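You operate a simulated robot arm through the tools that you are given. There is no shell and no other tool.

Carry out the task below with a simulated robot arm. There is one attempt and no reset: what you move stays moved.

JOB
Put the dry things away: pink pot up, towel and cloth in the drawer.
Fine: The pot goes on the wall shelf; blue towel and orange cloth lie in the cloth drawer, which ends shut. Set down upright: pink flower pot.

It is judged by the outcome, as a careful person would: the job done as asked, and still so three seconds after it is handed in. It fails if anything else is knocked over, pushed out of place, dropped, spilled or broken. Flat cloth is picked up by pressing the open fingertips on it (5 to 10 N) and closing them slowly along it; thin cloth reads only 2 to 8 mm in the jaws.

ROBOT AND FRAMES
A 7-joint arm with a two-finger parallel gripper, fixed in place. Base frame: the origin is on the floor under the middle of its stand, x ahead of it, y to its left, z up. Lengths are in mm, angles in rad, forces in N, time in s.
It reaches about 1247 mm from its shoulder. Its first joint turns from -2.304 to 2.304 rad. Payload 3.91 kg.
The TCP is the grasp point between the finger pads, 30 mm short of the fingertips. In the tool frame z runs along the fingers and y along their closing line. Largest opening 110 mm; finger width 20, thickness 10; the body of the gripper, 48 by 112 mm, starts 55 mm behind the TCP.
Orientation is told as [roll, pitch, yaw] about the base's x, y, z axes, in that order, counted from this pose: with the fingers straight down and closing along the base's y, the tool's x points along the base's -x, its y along +y and its z along -z.

CONTROLS
- The arm moves only by the tool jog_arm. Its argument "steps" is a list of rows, each a list of 3 entries, a list of its own where there are three numbers: the shift along the tool's x, y, z in units of 150 mm (1.0 is 150 mm), then the turn, a rotation vector about the tool's x, y, z in units of 45 degrees (1.0 is 45 degrees), then the opening, from 0 (shut) to 1 (fully open). In form: [[[x, y, z], [wx, wy, wz], jaw], ...]. A call has 1 to 20 rows; each row is the pose to reach, as a shift and turn from the pose commanded when the call began, along the tool's axes at that moment. A call with a number of a shift or a turn outside -1 to 1 is refused whole. Rows are played at 5 a second. More than 50 mm and 0.15 rad between two rows, or a gripper value outside its range, and nothing of the call is played. Where a pose cannot be reached the arm comes as near as it can. A force on the tool above 40 N (or 10 N above the force at the start of the call, whichever is more), or a blocked arm, ends the call early, and 0.2 s more pass. Each finger travels about 108 mm/s and halts on what it meets, pressing with about 24 N; the grip force reading is that of the motor and also rises with nothing between the fingers. The clock runs only during rows and for 0.2 s after the last one: add rows that repeat a pose to give the fingers time. The reply holds the time, the measured pose of the TCP, the force on the tool along the base axes, the opening and the grip force, in the units named above and with some noise, with the torque about the TCP (base axes, N m) and any sound that the robot's microphone picked up.
- Cameras (640 x 400 px; columns grow to the right, rows downward): "scene" is fixed at [51.4, 501.4, 1407.1]; the picture's right is [-0.22, -0.98, 0.00], its down [-0.46, 0.10, -0.88] and it looks along [0.86, -0.19, -0.47] (base axes); focal length 214 px, centre (320, 200). "wrist" rides on the gripper at [72, 17, -103] in the tool frame; the picture's right is [-0.23, 0.97, 0.00], its down [-0.76, -0.18, -0.62] and it looks along [-0.61, -0.14, 0.78] (tool axes); focal length 222 px, centre (320, 200). There is no depth. A picture from a camera that has moved, and an enlarged one, comes with that camera's place and axes in the base frame and with its lens.
- capture(camera): a new picture of that camera. No time passes.
- inspect(camera, box): a new picture of the part [left, top, right, bottom] of that camera's present view, enlarged. No time passes.
- sign_off(): hands the job in; it is judged then, once.

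Places have to be worked out from the pictures, the camera data and where the tool is seen. Open the gripper and draw the arm clear of the work before you hand the job in, unless the task says otherwise.

The tools are called after "Call:" as a command line: name --argument value ..., lists and objects as JSON in quotes. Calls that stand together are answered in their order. jog_arm: Moves the arm, as the interface text tells. Its arguments: {"type":"object","properties":{"steps":{"type":"array"}},"required":["steps"]} The other tools are called the same way: capture (camera) takes a picture; inspect (camera, box) takes an enlarged picture of a part of a camera's view; sign_off () hands the job in.

At the start:

```text
clock: 0.0
ee_pos: [599.9, 64.3, 1478.7]
tool_rot: [0.0, 0.0, 0.001]
contact_force: [-0.3, 0.2, 0.3]
wrist_torque: [-0.01, 0.0, 0.0]
width: 110.1
grip_force: 0.1
```

scene: 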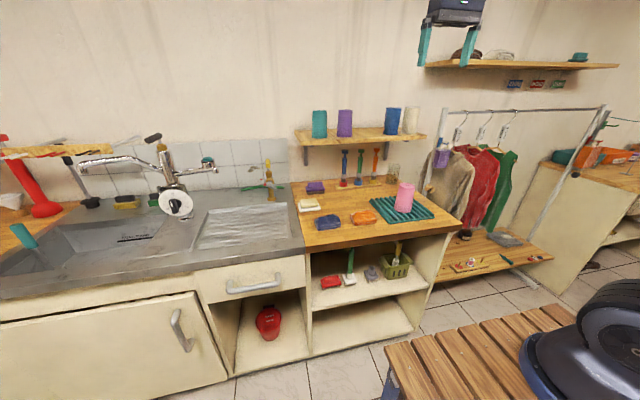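
wrist: 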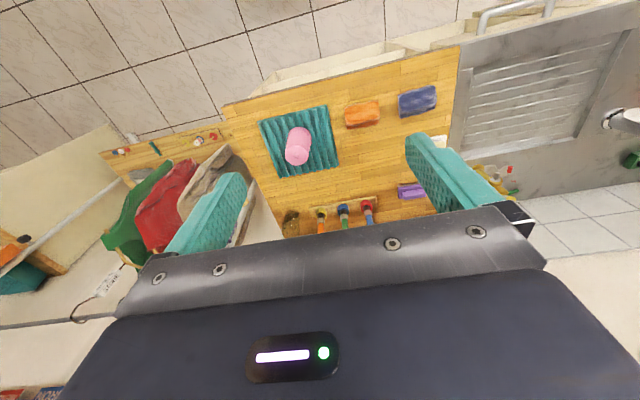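

I'll start by looking closely at the counter, shelf and drawer areas before moving anything.

Call:
inspect --camera "scene" --box '[280, 90, 480, 240]'

Call:
inspect --camera "scene" --box '[180, 220, 440, 380]'

Call:
inspect --camera "wrist" --box '[220, 40, 480, 240]'

```text
2.67 times, centred on (380, 165) of scene
camera zoom: at [51.4, 501.4, 1407.1], right [-0.22, -0.98, 0.0], down [-0.46, 0.1, -0.88], along [0.86, -0.19, -0.47], focal length 572 px, centre (160, 293)
```

zoom: 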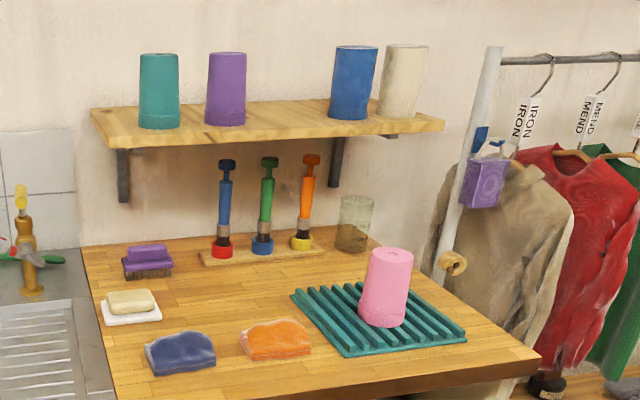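

```text
2.46 times, centred on (310, 300) of scene
camera zoom: at [51.4, 501.4, 1407.1], right [-0.22, -0.98, 0.0], down [-0.46, 0.1, -0.88], along [0.86, -0.19, -0.47], focal length 528 px, centre (345, -46)
```

zoom: 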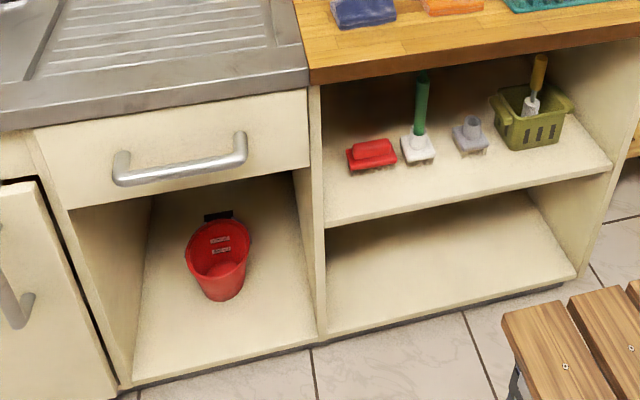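

```text
2.00 times, centred on (350, 140) of wrist
camera zoom: at [527.5, 82.4, 1583.9], right [0.23, 0.97, 0.0], down [0.76, -0.18, 0.62], along [0.61, -0.14, -0.78], focal length 444 px, centre (260, 320)
```

zoom: 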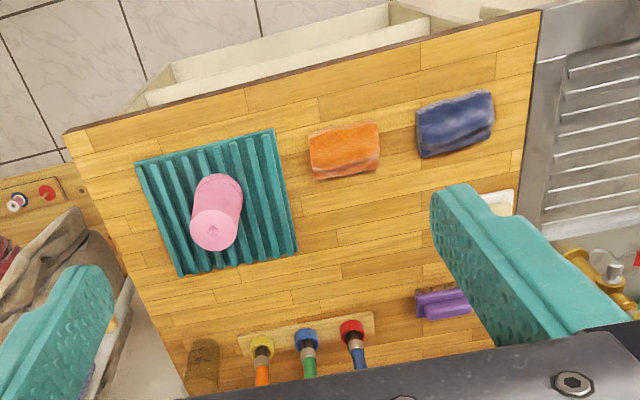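

The pink pot seems to stand mouth-down on the drying rack (a hole shows on top). I'll zoom in to confirm that and see how the shelf pots stand.

Call:
inspect --camera "scene" --box '[290, 95, 440, 165]'

Call:
inspect --camera "scene" --box '[360, 170, 450, 230]'

Call:
inspect --camera "scene" --box '[290, 170, 390, 240]'

Call:
inspect --camera "wrist" --box '[260, 100, 350, 180]'

```text
4.27 times, centred on (365, 130) of scene
camera zoom: at [51.4, 501.4, 1407.1], right [-0.22, -0.98, 0.0], down [-0.46, 0.1, -0.88], along [0.86, -0.19, -0.47], focal length 915 px, centre (128, 499)
```

zoom: 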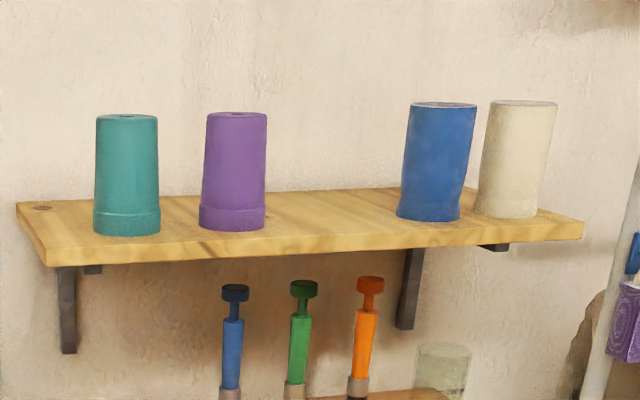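

```text
6.67 times, centred on (405, 200) of scene
camera zoom: at [51.4, 501.4, 1407.1], right [-0.22, -0.98, 0.0], down [-0.46, 0.1, -0.88], along [0.86, -0.19, -0.47], focal length 1430 px, centre (-247, 200)
```

zoom: 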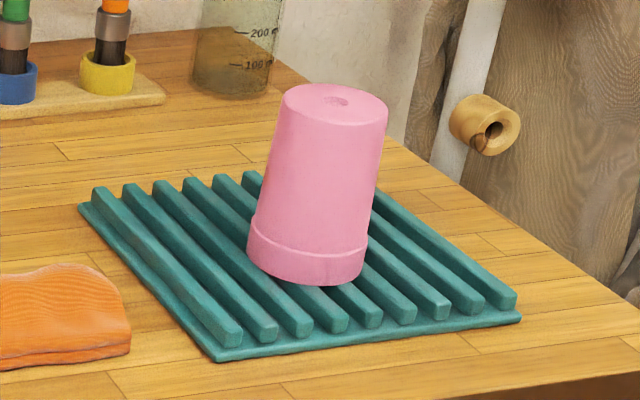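

```text
5.71 times, centred on (340, 205) of scene
camera zoom: at [51.4, 501.4, 1407.1], right [-0.22, -0.98, 0.0], down [-0.46, 0.1, -0.88], along [0.86, -0.19, -0.47], focal length 1226 px, centre (206, 171)
```

zoom: 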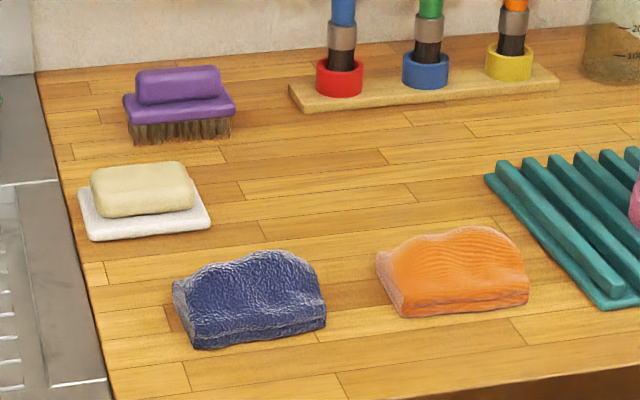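

```text
5.00 times, centred on (305, 140) of wrist
camera zoom: at [527.5, 82.4, 1583.9], right [0.23, 0.97, 0.0], down [0.76, -0.18, 0.62], along [0.61, -0.14, -0.78], focal length 1111 px, centre (395, 500)
```

zoom: 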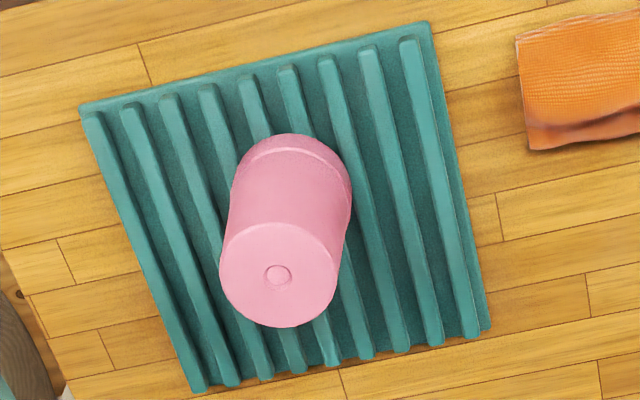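

The pink pot is mouth-down on the rack (rim at the bottom, drain hole on top). Next I'll aim the fingers forward and down from high above the counter, so the wrist camera can see the shelf pots and their tops.

Call:
jog_arm --steps '[[[-0.1, 0, 0], [0, -0.1, 0], 1], [[-0.2, 0, 0], [0, -0.2, 0], 1], [[-0.3, 0, 0], [0, -0.3, 0], 1], [[-0.4, 0, 0], [0, -0.4, 0], 1], [[-0.5, 0, 0], [0, -0.5, 0], 1], [[-0.6, 0, 0], [0, -0.6, 0], 1], [[-0.7, 0, 0], [0, -0.7, 0], 1], [[-0.8, 0, 0], [0, -0.8, 0], 1], [[-0.8, 0, 0], [0, -0.9, 0], 1], [[-0.8, 0, 0], [0, -1.0, 0], 1], [[-0.8, 0, 0], [0, -1.0, 0], 1]]'

```text
clock: 2.4
ee_pos: [718.9, 66.8, 1479.6]
tool_rot: [0.002, -0.786, -0.002]
contact_force: [-0.9, 0.2, -0.4]
wrist_torque: [0.01, 0.01, -0.01]
width: 109.8
grip_force: 0.2
```

The arm reached the viewing pose. I'll take a wrist picture of the shelf.

Call:
capture --camera "wrist"

Call:
capture --camera "scene"

```text
taken
camera wrist: at [595.6, 82.9, 1502.2], right [0.16, 0.97, 0.16], down [0.1, -0.18, 0.98], along [0.98, -0.14, -0.12], focal length 222 px, centre (320, 200)
```

wrist: 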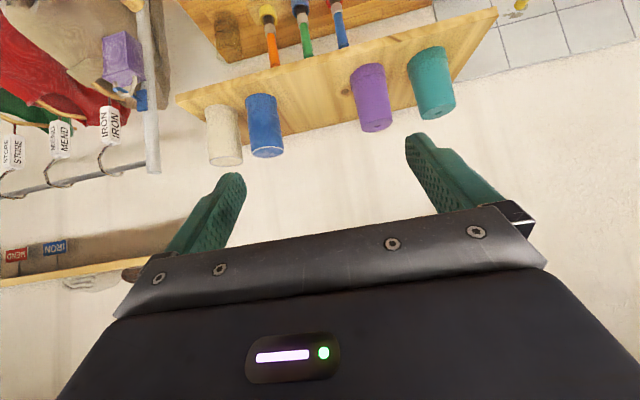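

```text
taken
```

scene: 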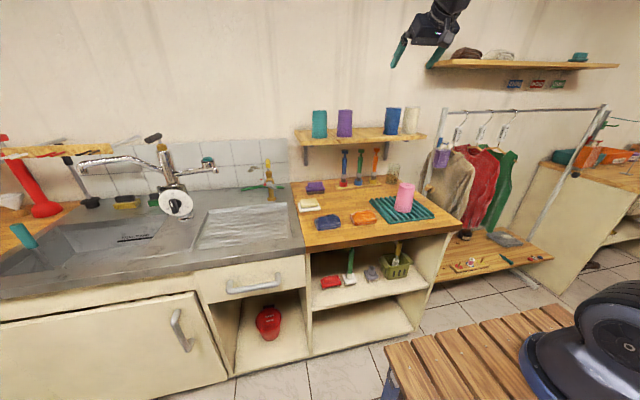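

Call:
inspect --camera "wrist" --box '[170, 0, 500, 190]'

Call:
inspect --camera "wrist" --box '[330, 30, 480, 140]'

Call:
inspect --camera "wrist" --box '[190, 70, 300, 180]'

```text
1.94 times, centred on (335, 95) of wrist
camera zoom: at [595.6, 82.9, 1502.2], right [0.16, 0.97, 0.16], down [0.1, -0.18, 0.98], along [0.98, -0.14, -0.12], focal length 431 px, centre (291, 404)
```

zoom: 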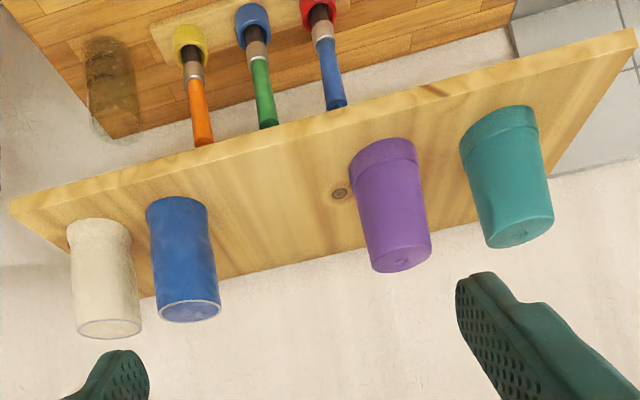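

```text
3.64 times, centred on (405, 85) of wrist
camera zoom: at [595.6, 82.9, 1502.2], right [0.16, 0.97, 0.16], down [0.1, -0.18, 0.98], along [0.98, -0.14, -0.12], focal length 808 px, centre (11, 618)
```

zoom: 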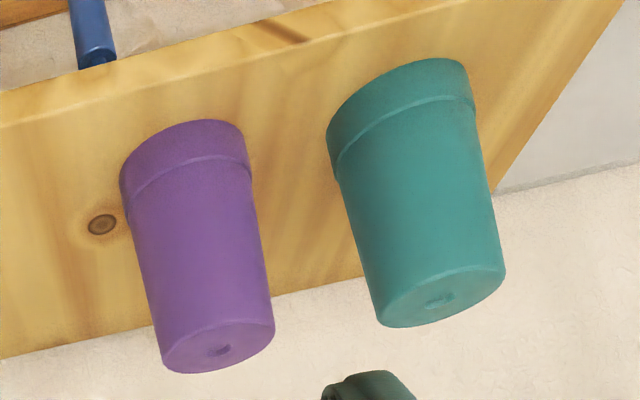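

```text
3.64 times, centred on (245, 125) of wrist
camera zoom: at [595.6, 82.9, 1502.2], right [0.16, 0.97, 0.16], down [0.1, -0.18, 0.98], along [0.98, -0.14, -0.12], focal length 808 px, centre (593, 473)
```

zoom: 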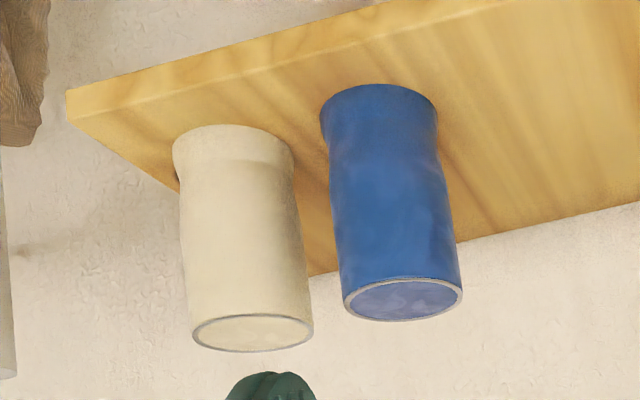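

The shelf has a free gap between the purple pot (y≈150) and the blue jar (y≈-90). Before picking a grasp for the pink pot, I'll test how far the hand can roll about its own axis up here in free space.

Call:
jog_arm --steps '[[[0, 0, 0], [0, 0, 0.125], 1], [[0, 0, 0], [0, 0, 0.25], 1], [[0, 0, 0], [0, 0, 0.375], 1], [[0, 0, 0], [0, 0, 0.5], 1], [[0, 0, 0], [0, 0, 0.625], 1], [[0, 0, 0], [0, 0, 0.75], 1], [[0, 0, 0], [0, 0, 0.875], 1], [[0, 0, 0], [0, 0, 1], 1], [[0, 0, 0], [0, 0, 1], 1]]'

Call:
jog_arm --steps '[[[0, 0, 0], [0, 0, 0.125], 1], [[0, 0, 0], [0, 0, 0.25], 1], [[0, 0, 0], [0, 0, 0.375], 1], [[0, 0, 0], [0, 0, 0.5], 1], [[0, 0, 0], [0, 0, 0.625], 1], [[0, 0, 0], [0, 0, 0.75], 1], [[0, 0, 0], [0, 0, 0.875], 1], [[0, 0, 0], [0, 0, 1], 1], [[0, 0, 0], [0, 0, 1], 1]]'

```text
clock: 4.4
ee_pos: [719.5, 65.6, 1481.8]
tool_rot: [0.616, -0.523, -0.956]
contact_force: [0.3, 0.2, 0.2]
wrist_torque: [0.03, 0.04, -0.01]
width: 109.9
grip_force: 0.1
```

```text
clock: 6.4
ee_pos: [719.5, 66.2, 1479.1]
tool_rot: [0.784, 0.0, -1.573]
contact_force: [-0.1, -0.8, -0.4]
wrist_torque: [-0.02, -0.04, 0.01]
width: 110.1
grip_force: 0.0
```

The roll is following cleanly, 90° so far. I'll carry on to 180°, so the camera side of the hand ends up on top.

Call:
jog_arm --steps '[[[0, 0, 0], [0, 0, 0.125], 1], [[0, 0, 0], [0, 0, 0.25], 1], [[0, 0, 0], [0, 0, 0.375], 1], [[0, 0, 0], [0, 0, 0.5], 1], [[0, 0, 0], [0, 0, 0.625], 1], [[0, 0, 0], [0, 0, 0.75], 1], [[0, 0, 0], [0, 0, 0.875], 1], [[0, 0, 0], [0, 0, 1], 1], [[0, 0, 0], [0, 0, 1], 1]]'

Call:
jog_arm --steps '[[[0, 0, 0], [0, 0, 0.125], 1], [[0, 0, 0], [0, 0, 0.25], 1], [[0, 0, 0], [0, 0, 0.375], 1], [[0, 0, 0], [0, 0, 0.5], 1], [[0, 0, 0], [0, 0, 0.625], 1], [[0, 0, 0], [0, 0, 0.75], 1], [[0, 0, 0], [0, 0, 0.875], 1], [[0, 0, 0], [0, 0, 1], 1], [[0, 0, 0], [0, 0, 1], 1]]'

```text
clock: 8.4
ee_pos: [719.7, 65.2, 1480.1]
tool_rot: [0.615, 0.523, -2.189]
contact_force: [0.0, 0.5, 0.1]
wrist_torque: [0.01, 0.01, 0.01]
width: 110.0
grip_force: 0.1
```

```text
clock: 10.4
ee_pos: [718.8, 66.0, 1480.0]
tool_rot: [-0.001, 0.787, 3.141]
contact_force: [-0.3, -0.9, -0.7]
wrist_torque: [-0.03, -0.02, 0.01]
width: 109.9
grip_force: 0.1
```

The hand now has its camera side on top. I'll take a picture from here, where the camera looks nearly straight down.

Call:
capture --camera "wrist"

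```text
taken
camera wrist: at [698.1, 48.7, 1604.8], right [-0.16, -0.97, -0.16], down [-0.98, 0.18, -0.1], along [0.12, 0.14, -0.98], focal length 222 px, centre (320, 200)
```

wrist: 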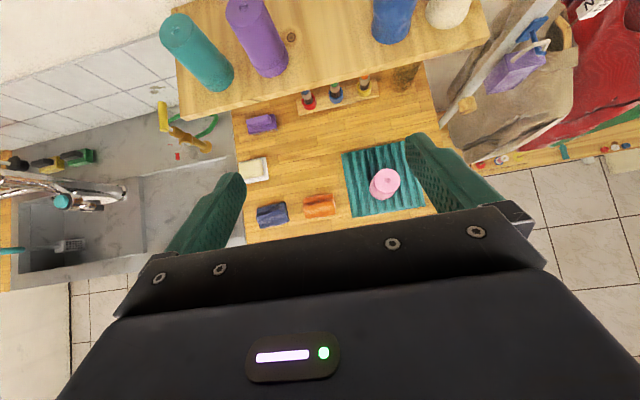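

Call:
inspect --camera "wrist" --box '[230, 120, 450, 250]'

Call:
inspect --camera "wrist" --box '[160, 0, 500, 140]'

```text
2.91 times, centred on (340, 185) of wrist
camera zoom: at [698.1, 48.7, 1604.8], right [-0.16, -0.97, -0.16], down [-0.98, 0.18, -0.1], along [0.12, 0.14, -0.98], focal length 646 px, centre (262, 244)
```

zoom: 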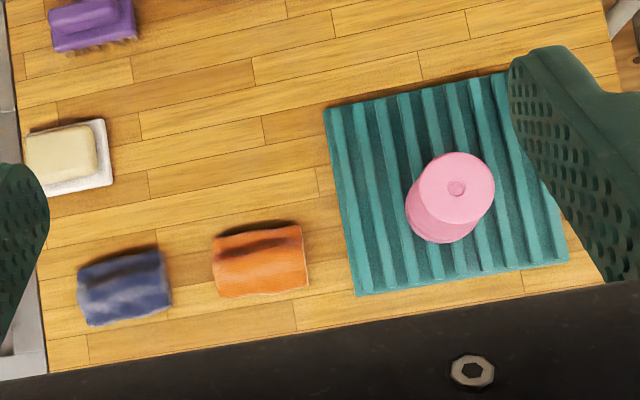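

```text
1.88 times, centred on (330, 70) of wrist
camera zoom: at [698.1, 48.7, 1604.8], right [-0.16, -0.97, -0.16], down [-0.98, 0.18, -0.1], along [0.12, 0.14, -0.98], focal length 418 px, centre (301, 445)
```

zoom: 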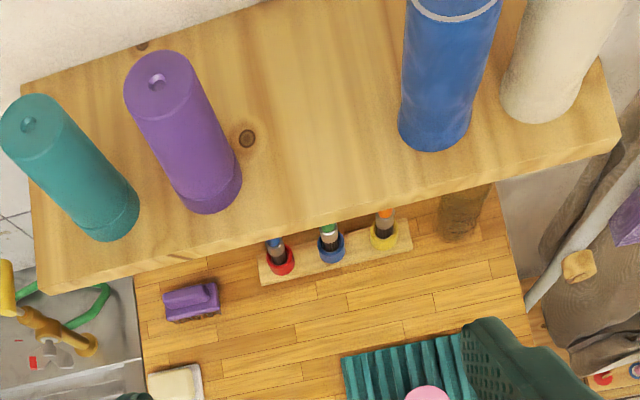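

The straight-down view fits the earlier fixes: pot axis at about (788, -45), top at z≈1032, and the rack centred at about (817, -48). I'll level the fingers to point at +x while backing off to x≈600 and y≈-45, well above everything.

Call:
jog_arm --steps '[[[-0.057, 0.073, -0.057], [0, 0.1, 0], 1], [[-0.113, 0.147, -0.113], [0, 0.2, 0], 1], [[-0.17, 0.22, -0.17], [0, 0.3, 0], 1], [[-0.226, 0.293, -0.226], [0, 0.4, 0], 1], [[-0.283, 0.367, -0.283], [0, 0.5, 0], 1], [[-0.34, 0.44, -0.34], [0, 0.6, 0], 1], [[-0.396, 0.513, -0.396], [0, 0.7, 0], 1], [[-0.453, 0.587, -0.453], [0, 0.8, 0], 1], [[-0.509, 0.66, -0.509], [0, 0.9, 0], 1], [[-0.566, 0.733, -0.566], [0, 1.0, 0], 1], [[-0.566, 0.733, -0.566], [0, 1.0, 0], 1]]'

```text
clock: 12.8
ee_pos: [598.3, -43.9, 1479.6]
tool_rot: [2.92, 1.572, -0.22]
contact_force: [0.2, -0.2, 0.3]
wrist_torque: [-0.01, 0.0, -0.02]
width: 109.8
grip_force: 0.1
```

The fingers are level now. I'll come straight down in front of the counter in stages towards z≈1000.

Call:
jog_arm --steps '[[[-0.2, 0, 0], [0, 0, 0], 1], [[-0.4, 0, 0], [0, 0, 0], 1], [[-0.6, 0, 0], [0, 0, 0], 1], [[-0.8, 0, 0], [0, 0, 0], 1], [[-1.0, 0, 0], [0, 0, 0], 1], [[-1.0, 0, 0], [0, 0, 0], 1]]'

Call:
jog_arm --steps '[[[-0.2, 0, 0], [0, 0, 0], 1], [[-0.4, 0, 0], [0, 0, 0], 1], [[-0.6, 0, 0], [0, 0, 0], 1], [[-0.8, 0, 0], [0, 0, 0], 1], [[-1.0, 0, 0], [0, 0, 0], 1], [[-1.0, 0, 0], [0, 0, 0], 1]]'

```text
clock: 14.2
ee_pos: [602.7, -44.9, 1333.3]
tool_rot: [-0.064, 1.568, 3.077]
contact_force: [-1.3, -0.6, 0.1]
wrist_torque: [0.02, 0.05, -0.03]
width: 110.0
grip_force: 0.1
out of reach, approached as far as the arm can: row 5, 6
```

```text
clock: 15.6
ee_pos: [682.3, -31.2, 1230.6]
tool_rot: [-1.937, 1.571, 1.203]
contact_force: [0.0, -0.3, 1.0]
wrist_torque: [0.01, 0.03, 0.03]
width: 110.1
grip_force: 0.1
out of reach, approached as far as the arm can: row 1, 2, 3, 4, 5, 6
```

Low and close in with level fingers is out of reach, and the arm drifted to x≈682, z≈1230. I'll look at the current configuration before going on.

Call:
capture --camera "scene"

Call:
capture --camera "wrist"

```text
taken
```

scene: 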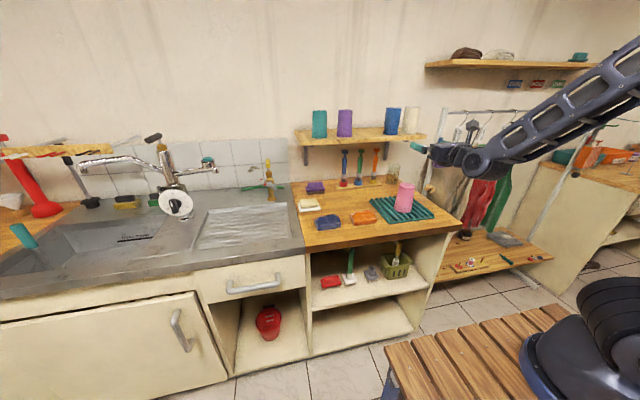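

```text
taken
camera wrist: at [579.5, -48.1, 1303.4], right [0.0, -0.97, -0.23], down [-0.62, 0.18, -0.76], along [0.78, 0.14, -0.61], focal length 222 px, centre (320, 200)
```

wrist: 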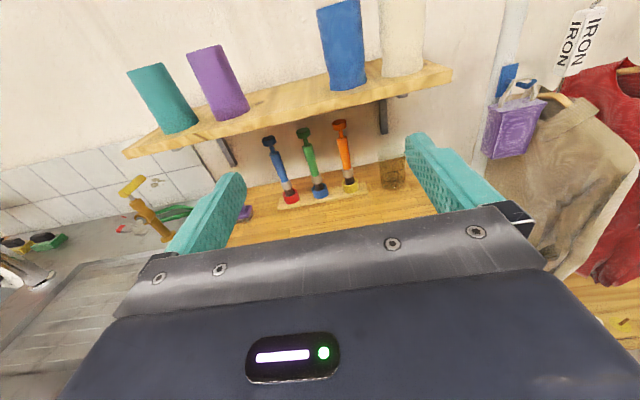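

The arm folds too tightly close in, so I'll descend over the pot further out with the open fingers straddling it. First I'll move forward in +x, back into reach, and check the reading.

Call:
jog_arm --steps '[[[0, 0, 0.2], [0, 0, 0], 1], [[0, 0, 0.4], [0, 0, 0], 1], [[0, 0, 0.6], [0, 0, 0], 1], [[0, 0, 0.8], [0, 0, 0], 1], [[0, 0, 0.8], [0, 0, 0], 1]]'

```text
clock: 17.0
ee_pos: [792.3, -209.0, 1231.5]
tool_rot: [1.49, 1.568, -1.926]
contact_force: [0.3, -0.2, -0.5]
wrist_torque: [-0.01, -0.02, -0.07]
width: 109.8
grip_force: 0.0
out of reach, approached as far as the arm can: row 2
stopped in row 5: the arm was blocked; the commanded pose is now the measured one
```

The arm drifted to y≈-209 and reports it is blocked. I'll look before doing anything else.

Call:
capture --camera "scene"

Call:
capture --camera "wrist"

```text
taken
```

scene: 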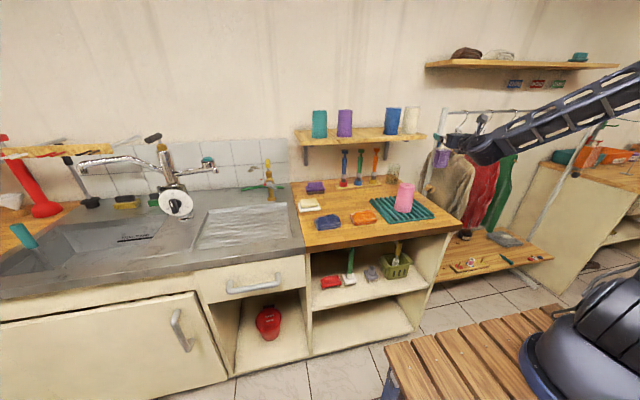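

```text
taken
camera wrist: at [689.2, -198.0, 1303.5], right [-0.26, -0.94, -0.23], down [-0.55, 0.34, -0.76], along [0.79, -0.07, -0.61], focal length 222 px, centre (320, 200)
```

wrist: 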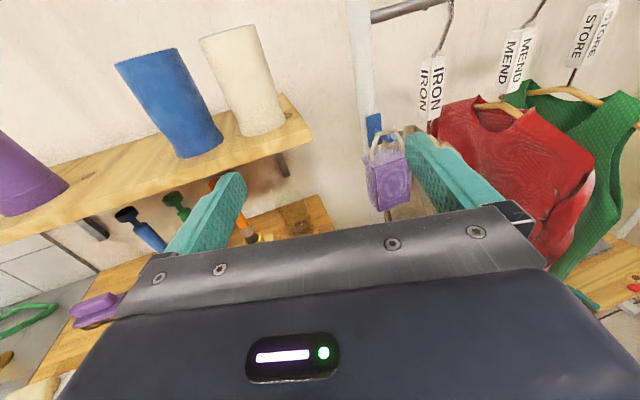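

Nothing is touched and the forces are near zero. The hand has only drifted in y and yawed about 16°, since its "right" axis rotated. From the measured pose I'll go up a little, back towards y≈-65, and undo the yaw.

Call:
jog_arm --steps '[[[0.058, -0.114, -0.025], [0.043, 0, 0], 1], [[0.117, -0.228, -0.05], [0.086, 0, 0], 1], [[0.175, -0.342, -0.075], [0.129, 0, 0], 1], [[0.233, -0.456, -0.1], [0.172, 0, 0], 1], [[0.292, -0.57, -0.125], [0.215, 0, 0], 1], [[0.35, -0.685, -0.15], [0.258, 0, 0], 1], [[0.408, -0.8, -0.175], [0.301, 0, 0], 1], [[0.467, -0.913, -0.2], [0.344, 0, 0], 1], [[0.467, -0.913, -0.2], [0.344, 0, 0], 1]]'

```text
clock: 19.0
ee_pos: [799.9, -69.6, 1300.3]
tool_rot: [1.682, 1.569, -1.458]
contact_force: [0.4, -0.6, -0.5]
wrist_torque: [-0.01, 0.0, 0.0]
width: 109.8
grip_force: 0.0
```

Back under control at (800, -70, 1300) with level fingers. I'll descend 150 mm towards the pot and line up in x and y.

Call:
jog_arm --steps '[[[-0.125, -0.02, -0.01], [0, 0, 0], 1], [[-0.25, -0.04, -0.02], [0, 0, 0], 1], [[-0.375, -0.06, -0.03], [0, 0, 0], 1], [[-0.5, -0.08, -0.04], [0, 0, 0], 1], [[-0.625, -0.1, -0.05], [0, 0, 0], 1], [[-0.75, -0.12, -0.06], [0, 0, 0], 1], [[-0.875, -0.145, -0.07], [0, 0, 0], 1], [[-1.0, -0.164, -0.08], [0, 0, 0], 1], [[-1.0, -0.164, -0.08], [0, 0, 0], 1]]'

```text
clock: 21.0
ee_pos: [787.1, -45.0, 1149.2]
tool_rot: [1.68, 1.57, -1.464]
contact_force: [-0.9, -0.2, -1.4]
wrist_torque: [-0.05, 0.01, 0.03]
width: 110.4
grip_force: 0.1
```

I'm at (787, -45, 1149), directly above the pot. I'll check the alignment with both cameras before lowering further.

Call:
capture --camera "wrist"

Call:
inspect --camera "scene" --box '[330, 110, 490, 230]'

```text
taken
camera wrist: at [684.5, -61.1, 1223.5], right [0.0, -0.97, -0.23], down [-0.62, 0.18, -0.76], along [0.78, 0.14, -0.61], focal length 222 px, centre (320, 200)
```

wrist: 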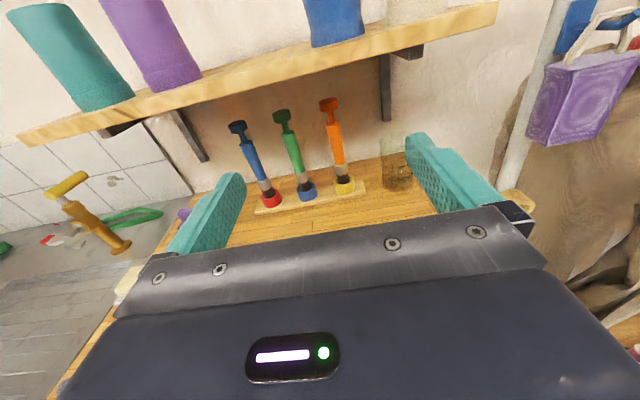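

```text
3.33 times, centred on (410, 170) of scene
camera zoom: at [51.4, 501.4, 1407.1], right [-0.22, -0.98, 0.0], down [-0.46, 0.1, -0.88], along [0.86, -0.19, -0.47], focal length 715 px, centre (20, 300)
```

zoom: 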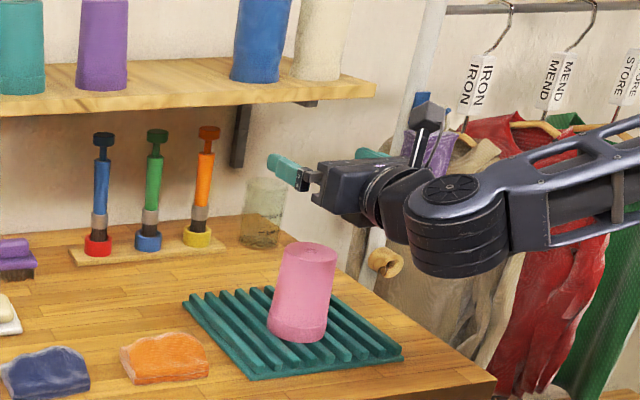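

The hand is centred over the pot, and the big wrist cylinder should clear the counter edge. I'll descend another 120 mm with the fingers straddling the pot, slowly.

Call:
jog_arm --steps '[[[-0.1, 0, 0], [0, 0, 0], 1], [[-0.2, 0, 0], [0, 0, 0], 1], [[-0.3, 0, 0], [0, 0, 0], 1], [[-0.4, 0, 0], [0, 0, 0], 1], [[-0.5, 0, 0], [0, 0, 0], 1], [[-0.6, 0, 0], [0, 0, 0], 1], [[-0.7, 0, 0], [0, 0, 0], 1], [[-0.8, 0, 0], [0, 0, 0], 1], [[-0.8, 0, 0], [0, 0, 0], 1]]'

Call:
inspect --camera "scene" --box '[330, 130, 490, 250]'

Call:
capture --camera "wrist"

```text
clock: 23.0
ee_pos: [788.1, -43.5, 1029.2]
tool_rot: [1.68, 1.569, -1.464]
contact_force: [-0.5, -0.3, -0.3]
wrist_torque: [0.0, -0.04, -0.01]
width: 109.9
grip_force: 0.0
```

```text
3.33 times, centred on (410, 190) of scene
camera zoom: at [51.4, 501.4, 1407.1], right [-0.22, -0.98, 0.0], down [-0.46, 0.1, -0.88], along [0.86, -0.19, -0.47], focal length 715 px, centre (20, 233)
```

zoom: 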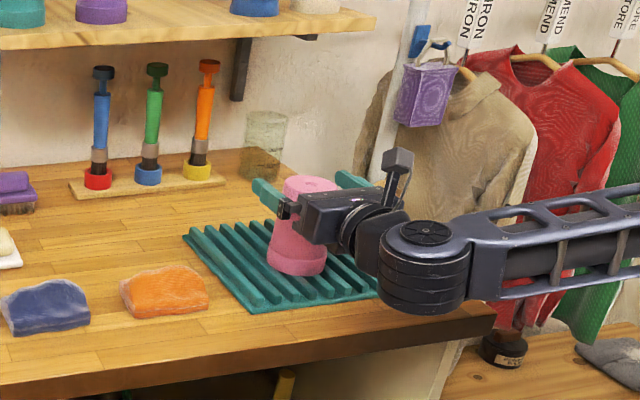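

```text
taken
camera wrist: at [685.7, -61.6, 1103.0], right [0.0, -0.97, -0.23], down [-0.62, 0.18, -0.76], along [0.78, 0.14, -0.61], focal length 222 px, centre (320, 200)
```

wrist: 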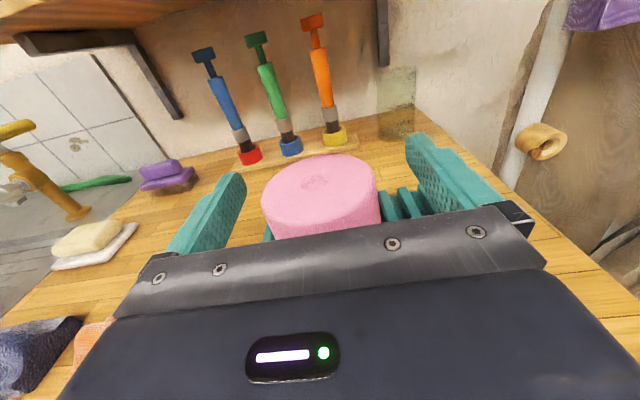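

The pot sits centred between the fingers with a clear gap on both sides. I'll lower 36 mm to z≈993 and check for contact before closing.

Call:
jog_arm --steps '[[[-0.08, 0, 0], [0, 0, 0], 1], [[-0.16, 0, 0], [0, 0, 0], 1], [[-0.24, 0, 0], [0, 0, 0], 1], [[-0.24, 0, 0], [0, 0, 0], 1]]'

Call:
inspect --camera "scene" --box '[370, 160, 470, 240]'

```text
clock: 24.0
ee_pos: [787.8, -45.3, 994.0]
tool_rot: [1.475, 1.57, -1.668]
contact_force: [0.5, 0.2, 0.7]
wrist_torque: [-0.03, 0.01, -0.01]
width: 109.7
grip_force: 0.1
```

```text
5.00 times, centred on (420, 200) of scene
camera zoom: at [51.4, 501.4, 1407.1], right [-0.22, -0.98, 0.0], down [-0.46, 0.1, -0.88], along [0.86, -0.19, -0.47], focal length 1072 px, centre (-180, 200)
```

zoom: 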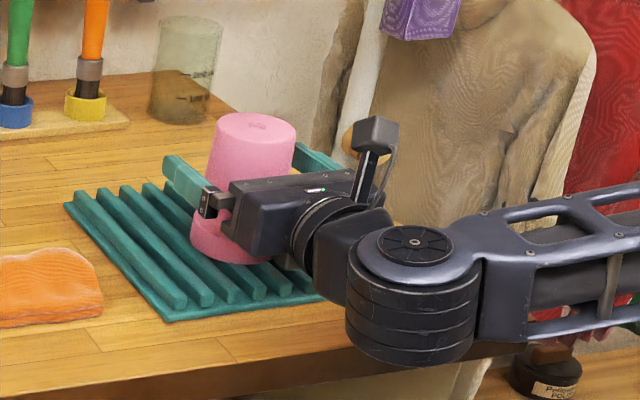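

There's no contact yet and the fingers sit around the pot's middle. I'll close gently in steps.

Call:
jog_arm --steps '[[[0, 0, 0], [0, 0, 0], 0.85], [[0, 0, 0], [0, 0, 0], 0.78], [[0, 0, 0], [0, 0, 0], 0.73], [[0, 0, 0], [0, 0, 0], 0.69], [[0, 0, 0], [0, 0, 0], 0.65], [[0, 0, 0], [0, 0, 0], 0.62], [[0, 0, 0], [0, 0, 0], 0.6], [[0, 0, 0], [0, 0, 0], 0.55], [[0, 0, 0], [0, 0, 0], 0.55]]'

```text
clock: 26.0
ee_pos: [789.2, -44.4, 994.9]
tool_rot: [1.517, 1.569, -1.625]
contact_force: [0.7, 1.2, 0.7]
wrist_torque: [0.0, -0.02, -0.03]
width: 67.2
grip_force: 24.3
```

The pot is gripped: width 67 mm, 24 N. I'll lift it 60 mm and check that it's held.

Call:
jog_arm --steps '[[[0.05, 0, 0], [0, 0, 0], 0.5], [[0.1, 0, 0], [0, 0, 0], 0.5], [[0.2, 0, 0], [0, 0, 0], 0.5], [[0.3, 0, 0], [0, 0, 0], 0.5], [[0.4, 0, 0], [0, 0, 0], 0.5], [[0.4, 0, 0], [0, 0, 0], 0.5]]'

Call:
inspect --camera "scene" --box '[360, 130, 480, 230]'

```text
clock: 27.4
ee_pos: [787.5, -43.8, 1056.0]
tool_rot: [1.495, 1.57, -1.646]
contact_force: [-0.7, -0.9, -0.8]
wrist_torque: [0.02, 0.0, -0.03]
width: 64.7
grip_force: 24.2
```

```text
4.00 times, centred on (420, 180) of scene
camera zoom: at [51.4, 501.4, 1407.1], right [-0.22, -0.98, 0.0], down [-0.46, 0.1, -0.88], along [0.86, -0.19, -0.47], focal length 858 px, centre (-80, 280)
```

zoom: 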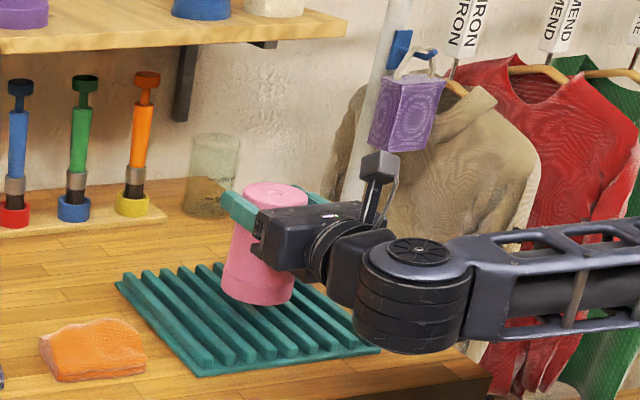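

The width dropped from 67.2 to 64.7 mm during the lift, so the tapered pot may have slid down in the grip. I'll look closely before any further motion.

Call:
inspect --camera "scene" --box '[385, 160, 455, 215]'

Call:
inspect --camera "wrist" --box '[220, 120, 460, 250]'

```text
7.27 times, centred on (420, 188) of scene
camera zoom: at [51.4, 501.4, 1407.1], right [-0.22, -0.98, 0.0], down [-0.46, 0.1, -0.88], along [0.86, -0.19, -0.47], focal length 1560 px, centre (-407, 291)
```

zoom: 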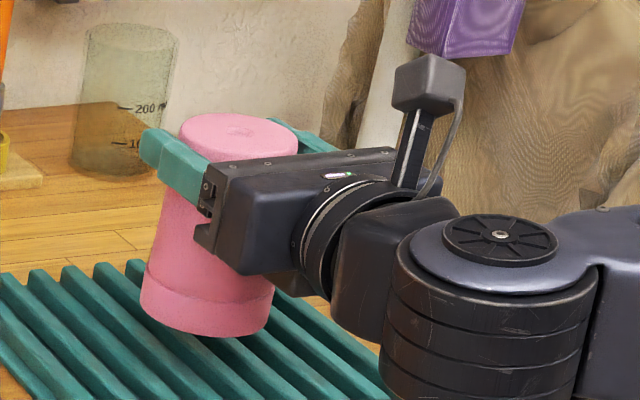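

```text
2.67 times, centred on (340, 185) of wrist
camera zoom: at [685.4, -61.2, 1127.8], right [0.0, -0.97, -0.23], down [-0.62, 0.18, -0.76], along [0.78, 0.14, -0.61], focal length 592 px, centre (267, 240)
```

zoom: 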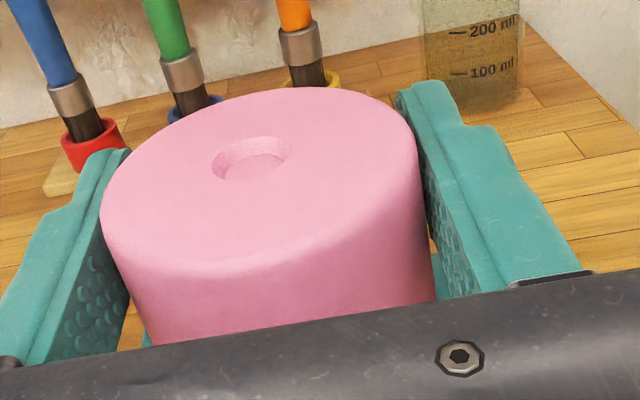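

The pads now sit only about 10 mm below the pot's top edge, so it slid roughly 25 mm in the grip. I'll lower it gently straight back onto the rack before it can drop, then take a firmer hold lower down.

Call:
jog_arm --steps '[[[-0.06, 0, 0], [0, 0, 0], 0.5], [[-0.12, 0, 0], [0, 0, 0], 0.5], [[-0.18, 0, 0], [0, 0, 0], 0.5], [[-0.22, 0, 0], [0, 0, 0], 0.5]]'

Call:
inspect --camera "scene" --box '[385, 165, 455, 220]'

```text
clock: 28.4
ee_pos: [788.7, -44.9, 1023.2]
tool_rot: [2.791, 1.568, -0.351]
contact_force: [0.8, -1.5, 12.0]
wrist_torque: [-0.14, 0.38, 0.04]
width: 64.9
grip_force: 24.0
```

```text
7.27 times, centred on (420, 192) of scene
camera zoom: at [51.4, 501.4, 1407.1], right [-0.22, -0.98, 0.0], down [-0.46, 0.1, -0.88], along [0.86, -0.19, -0.47], focal length 1560 px, centre (-407, 254)
```

zoom: 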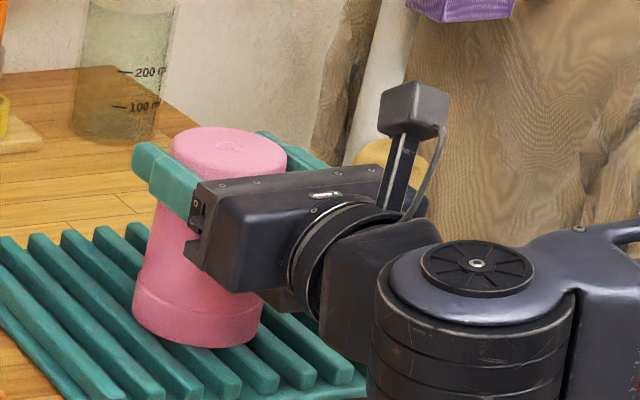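

The pot landed at TCP z≈1023 with 12 N of contact, confirming about 29 mm of slip; it's standing on the rack again. I'll open slightly, go down to z≈978 for a lower grip, then close fully and hold.

Call:
jog_arm --steps '[[[0, 0, 0], [0, 0, 0], 0.65], [[0, 0, 0], [0, 0, 0], 0.75], [[0, 0, 0], [0, 0, 0], 0.85], [[0, 0, 0], [0, 0, 0], 0.85]]'

Call:
inspect --camera "wrist" --box '[220, 120, 460, 250]'

```text
clock: 29.4
ee_pos: [789.5, -44.3, 1021.7]
tool_rot: [1.507, 1.571, -1.634]
contact_force: [0.5, 0.2, 0.4]
wrist_torque: [0.01, -0.03, 0.02]
width: 93.4
grip_force: 0.1
```

```text
2.67 times, centred on (340, 185) of wrist
camera zoom: at [685.4, -61.6, 1094.5], right [0.0, -0.97, -0.23], down [-0.62, 0.18, -0.76], along [0.78, 0.14, -0.61], focal length 592 px, centre (267, 240)
```

zoom: 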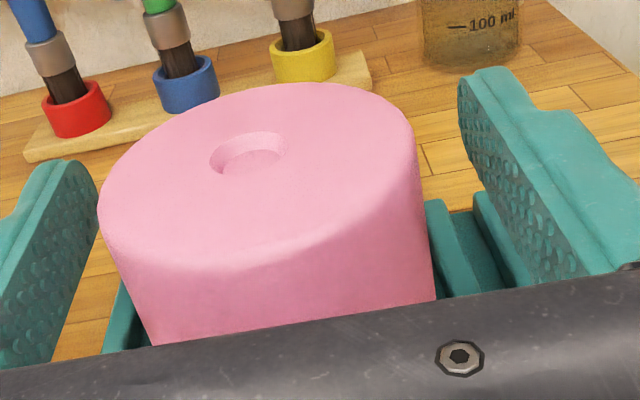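

The pot is free and standing, roughly centred between the pads. I'll lower 44 mm to z≈978, close fully and hold for a second.

Call:
jog_arm --steps '[[[-0.075, 0, 0], [0, 0, 0], 0.95], [[-0.15, 0, 0], [0, 0, 0], 0.95], [[-0.225, 0, 0], [0, 0, 0], 0.95], [[-0.293, 0, 0], [0, 0, 0], 0.95], [[-0.293, 0, 0], [0, 0, 0], 0.95]]'

Call:
jog_arm --steps '[[[0, 0, 0], [0, 0, 0], 0.8], [[0, 0, 0], [0, 0, 0], 0.7], [[0, 0, 0], [0, 0, 0], 0.65], [[0, 0, 0], [0, 0, 0], 0.6], [[0, 0, 0], [0, 0, 0], 0.5], [[0, 0, 0], [0, 0, 0], 0.3], [[0, 0, 0], [0, 0, 0], 0.3], [[0, 0, 0], [0, 0, 0], 0.3], [[0, 0, 0], [0, 0, 0], 0.3]]'

```text
clock: 30.6
ee_pos: [787.7, -44.7, 977.4]
tool_rot: [1.431, 1.57, -1.712]
contact_force: [-0.4, -0.9, -0.5]
wrist_torque: [0.01, 0.03, 0.01]
width: 104.6
grip_force: 0.1
```

```text
clock: 32.6
ee_pos: [787.7, -44.3, 978.6]
tool_rot: [1.497, 1.57, -1.645]
contact_force: [0.0, 0.7, 1.0]
wrist_torque: [0.03, 0.01, 0.0]
width: 68.8
grip_force: 23.7
```

Gripped lower at 68.8 mm width. I'll lift just 10 mm slowly, hold, and watch the width for slip.

Call:
jog_arm --steps '[[[0.013, 0, 0], [0, 0, 0], 0.3], [[0.026, 0, 0], [0, 0, 0], 0.3], [[0.04, 0, 0], [0, 0, 0], 0.3], [[0.053, 0, 0], [0, 0, 0], 0.3], [[0.067, 0, 0], [0, 0, 0], 0.3], [[0.067, 0, 0], [0, 0, 0], 0.3]]'

```text
clock: 34.0
ee_pos: [787.6, -44.6, 987.0]
tool_rot: [1.453, 1.569, -1.69]
contact_force: [0.1, 0.5, -1.5]
wrist_torque: [-0.01, 0.02, -0.01]
width: 68.6
grip_force: 23.8
```

Call:
jog_arm --steps '[[[0, 0, 0], [0, 0, 0], 0.3], [[0, 0, 0], [0, 0, 0], 0.3], [[0, 0, 0], [0, 0, 0], 0.3], [[0, 0, 0], [0, 0, 0], 0.3], [[0, 0, 0], [0, 0, 0], 0.3]]'

Call:
inspect --camera "scene" --box '[385, 165, 455, 220]'

```text
clock: 35.2
ee_pos: [787.9, -45.3, 988.2]
tool_rot: [1.494, 1.57, -1.647]
contact_force: [0.1, 0.2, -0.9]
wrist_torque: [0.02, 0.03, 0.03]
width: 68.5
grip_force: 23.7
```

```text
7.27 times, centred on (420, 192) of scene
camera zoom: at [51.4, 501.4, 1407.1], right [-0.22, -0.98, 0.0], down [-0.46, 0.1, -0.88], along [0.86, -0.19, -0.47], focal length 1560 px, centre (-407, 254)
```

zoom: 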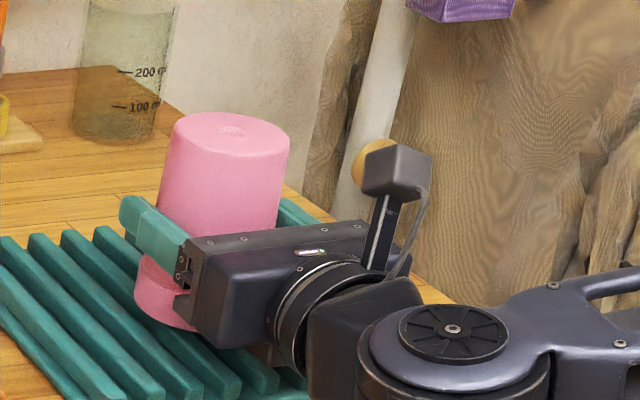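

The pot is really lifted this time, with its top about 9 mm higher, and the width is steady at 68.5 mm. I'll lift another 60 mm slowly.

Call:
jog_arm --steps '[[[0.04, 0, 0], [0, 0, 0], 0.3], [[0.08, 0, 0], [0, 0, 0], 0.3], [[0.12, 0, 0], [0, 0, 0], 0.3], [[0.16, 0, 0], [0, 0, 0], 0.3], [[0.2, 0, 0], [0, 0, 0], 0.3], [[0.24, 0, 0], [0, 0, 0], 0.3], [[0.28, 0, 0], [0, 0, 0], 0.3], [[0.32, 0, 0], [0, 0, 0], 0.3], [[0.36, 0, 0], [0, 0, 0], 0.3], [[0.4, 0, 0], [0, 0, 0], 0.3]]'

Call:
inspect --camera "scene" --box '[385, 145, 455, 200]'

```text
clock: 37.4
ee_pos: [787.8, -44.8, 1048.4]
tool_rot: [1.385, 1.569, -1.761]
contact_force: [0.2, 0.3, -1.2]
wrist_torque: [-0.01, -0.01, -0.05]
width: 68.8
grip_force: 23.9
```

```text
7.27 times, centred on (420, 172) of scene
camera zoom: at [51.4, 501.4, 1407.1], right [-0.22, -0.98, 0.0], down [-0.46, 0.1, -0.88], along [0.86, -0.19, -0.47], focal length 1560 px, centre (-407, 400)
```

zoom: 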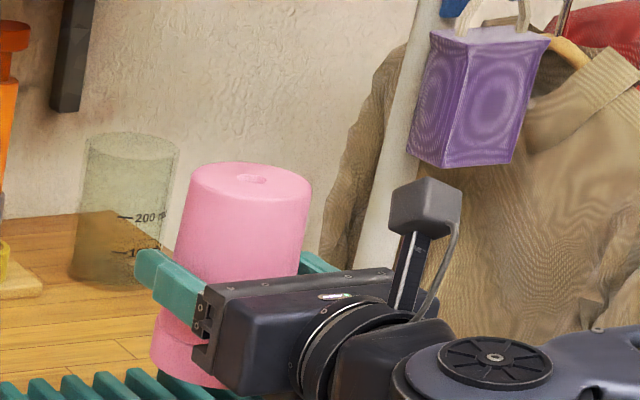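

The grip is solid: 68.8 mm, no slip, load about 1 N. I'll raise it to about z=1165 for room to turn the hand.

Call:
jog_arm --steps '[[[0.08, 0, 0], [0, 0, 0], 0.3], [[0.16, 0, 0], [0, 0, 0], 0.3], [[0.24, 0, 0], [0, 0, 0], 0.3], [[0.32, 0, 0], [0, 0, 0], 0.3], [[0.4, 0, 0], [0, 0, 0], 0.3], [[0.48, 0, 0], [0, 0, 0], 0.3], [[0.56, 0, 0], [0, 0, 0], 0.3], [[0.64, 0, 0], [0, 0, 0], 0.3], [[0.72, 0, 0], [0, 0, 0], 0.3], [[0.78, 0, 0], [0, 0, 0], 0.3], [[0.78, 0, 0], [0, 0, 0], 0.3]]'

Call:
capture --camera "scene"

Call:
capture --camera "wrist"

```text
clock: 39.8
ee_pos: [788.0, -44.6, 1164.5]
tool_rot: [1.297, 1.568, -1.845]
contact_force: [-0.1, -0.3, -1.6]
wrist_torque: [0.0, 0.0, -0.01]
width: 68.7
grip_force: 23.4
```

```text
taken
```

scene: 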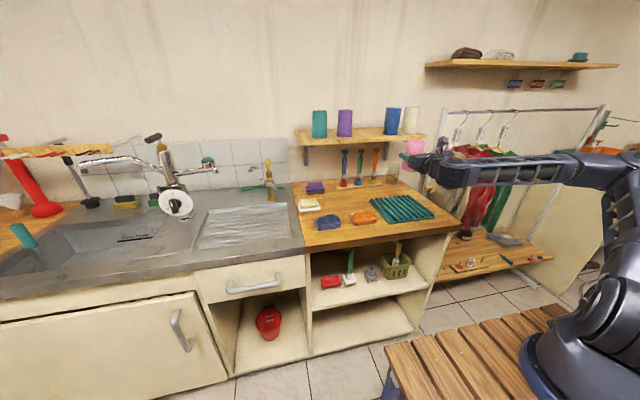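

```text
taken
camera wrist: at [685.4, -60.9, 1238.0], right [0.0, -0.97, -0.23], down [-0.62, 0.18, -0.76], along [0.78, 0.14, -0.61], focal length 222 px, centre (320, 200)
```

wrist: 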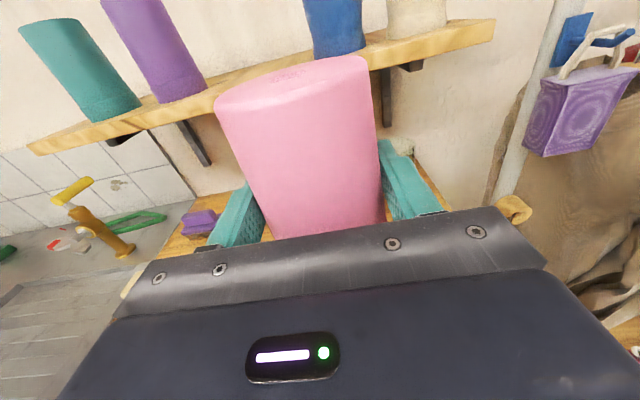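

The pot is held high with no slip. I'll roll the hand back about its own axis, in 45° stages, so the pot turns mouth-up and its inside can be seen.

Call:
jog_arm --steps '[[[0, 0, 0], [0, 0, -0.1], 0.3], [[0, 0, 0], [0, 0, -0.2], 0.3], [[0, 0, 0], [0, 0, -0.3], 0.3], [[0, 0, 0], [0, 0, -0.4], 0.3], [[0, 0, 0], [0, 0, -0.5], 0.3], [[0, 0, 0], [0, 0, -0.6], 0.3], [[0, 0, 0], [0, 0, -0.7], 0.3], [[0, 0, 0], [0, 0, -0.8], 0.3], [[0, 0, 0], [0, 0, -0.9], 0.3], [[0, 0, 0], [0, 0, -1.0], 0.3], [[0, 0, 0], [0, 0, -1.0], 0.3]]'

```text
clock: 42.2
ee_pos: [787.8, -44.6, 1165.2]
tool_rot: [1.571, 0.785, -1.571]
contact_force: [-0.3, 0.0, -0.8]
wrist_torque: [0.03, 0.01, 0.01]
width: 68.9
grip_force: 24.3
```

The first 45° went cleanly with no slip. I'll continue with the next 45°.

Call:
jog_arm --steps '[[[0, 0, 0], [0, 0, -0.1], 0.3], [[0, 0, 0], [0, 0, -0.2], 0.3], [[0, 0, 0], [0, 0, -0.3], 0.3], [[0, 0, 0], [0, 0, -0.4], 0.3], [[0, 0, 0], [0, 0, -0.5], 0.3], [[0, 0, 0], [0, 0, -0.6], 0.3], [[0, 0, 0], [0, 0, -0.7], 0.3], [[0, 0, 0], [0, 0, -0.8], 0.3], [[0, 0, 0], [0, 0, -0.9], 0.3], [[0, 0, 0], [0, 0, -1.0], 0.3], [[0, 0, 0], [0, 0, -1.0], 0.3]]'

Call:
jog_arm --steps '[[[0, 0, 0], [0, 0, -0.1], 0.3], [[0, 0, 0], [0, 0, -0.2], 0.3], [[0, 0, 0], [0, 0, -0.3], 0.3], [[0, 0, 0], [0, 0, -0.4], 0.3], [[0, 0, 0], [0, 0, -0.5], 0.3], [[0, 0, 0], [0, 0, -0.6], 0.3], [[0, 0, 0], [0, 0, -0.7], 0.3], [[0, 0, 0], [0, 0, -0.8], 0.3], [[0, 0, 0], [0, 0, -0.9], 0.3], [[0, 0, 0], [0, 0, -1.0], 0.3], [[0, 0, 0], [0, 0, -1.0], 0.3]]'

Call:
inspect --camera "scene" --box '[370, 110, 470, 190]'

```text
clock: 44.6
ee_pos: [789.6, -45.9, 1164.9]
tool_rot: [1.571, -0.003, -1.573]
contact_force: [0.3, 0.6, -0.5]
wrist_torque: [-0.01, 0.0, -0.01]
width: 68.6
grip_force: 24.6
```

```text
clock: 47.0
ee_pos: [787.1, -44.5, 1164.3]
tool_rot: [1.572, -0.785, -1.571]
contact_force: [-0.5, 0.5, -0.5]
wrist_torque: [0.0, -0.03, -0.02]
width: 68.3
grip_force: 23.7
```

```text
5.00 times, centred on (420, 150) of scene
camera zoom: at [51.4, 501.4, 1407.1], right [-0.22, -0.98, 0.0], down [-0.46, 0.1, -0.88], along [0.86, -0.19, -0.47], focal length 1072 px, centre (-180, 450)
```

zoom: 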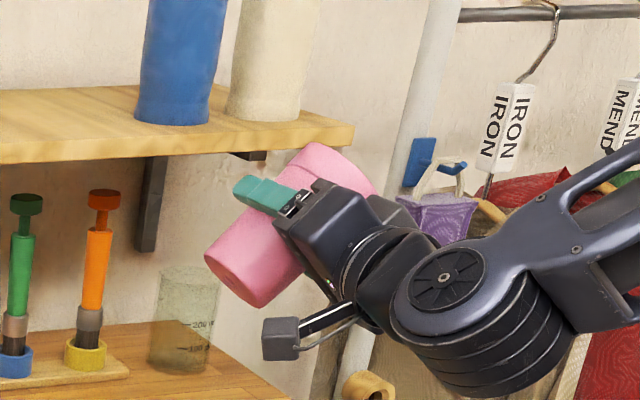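

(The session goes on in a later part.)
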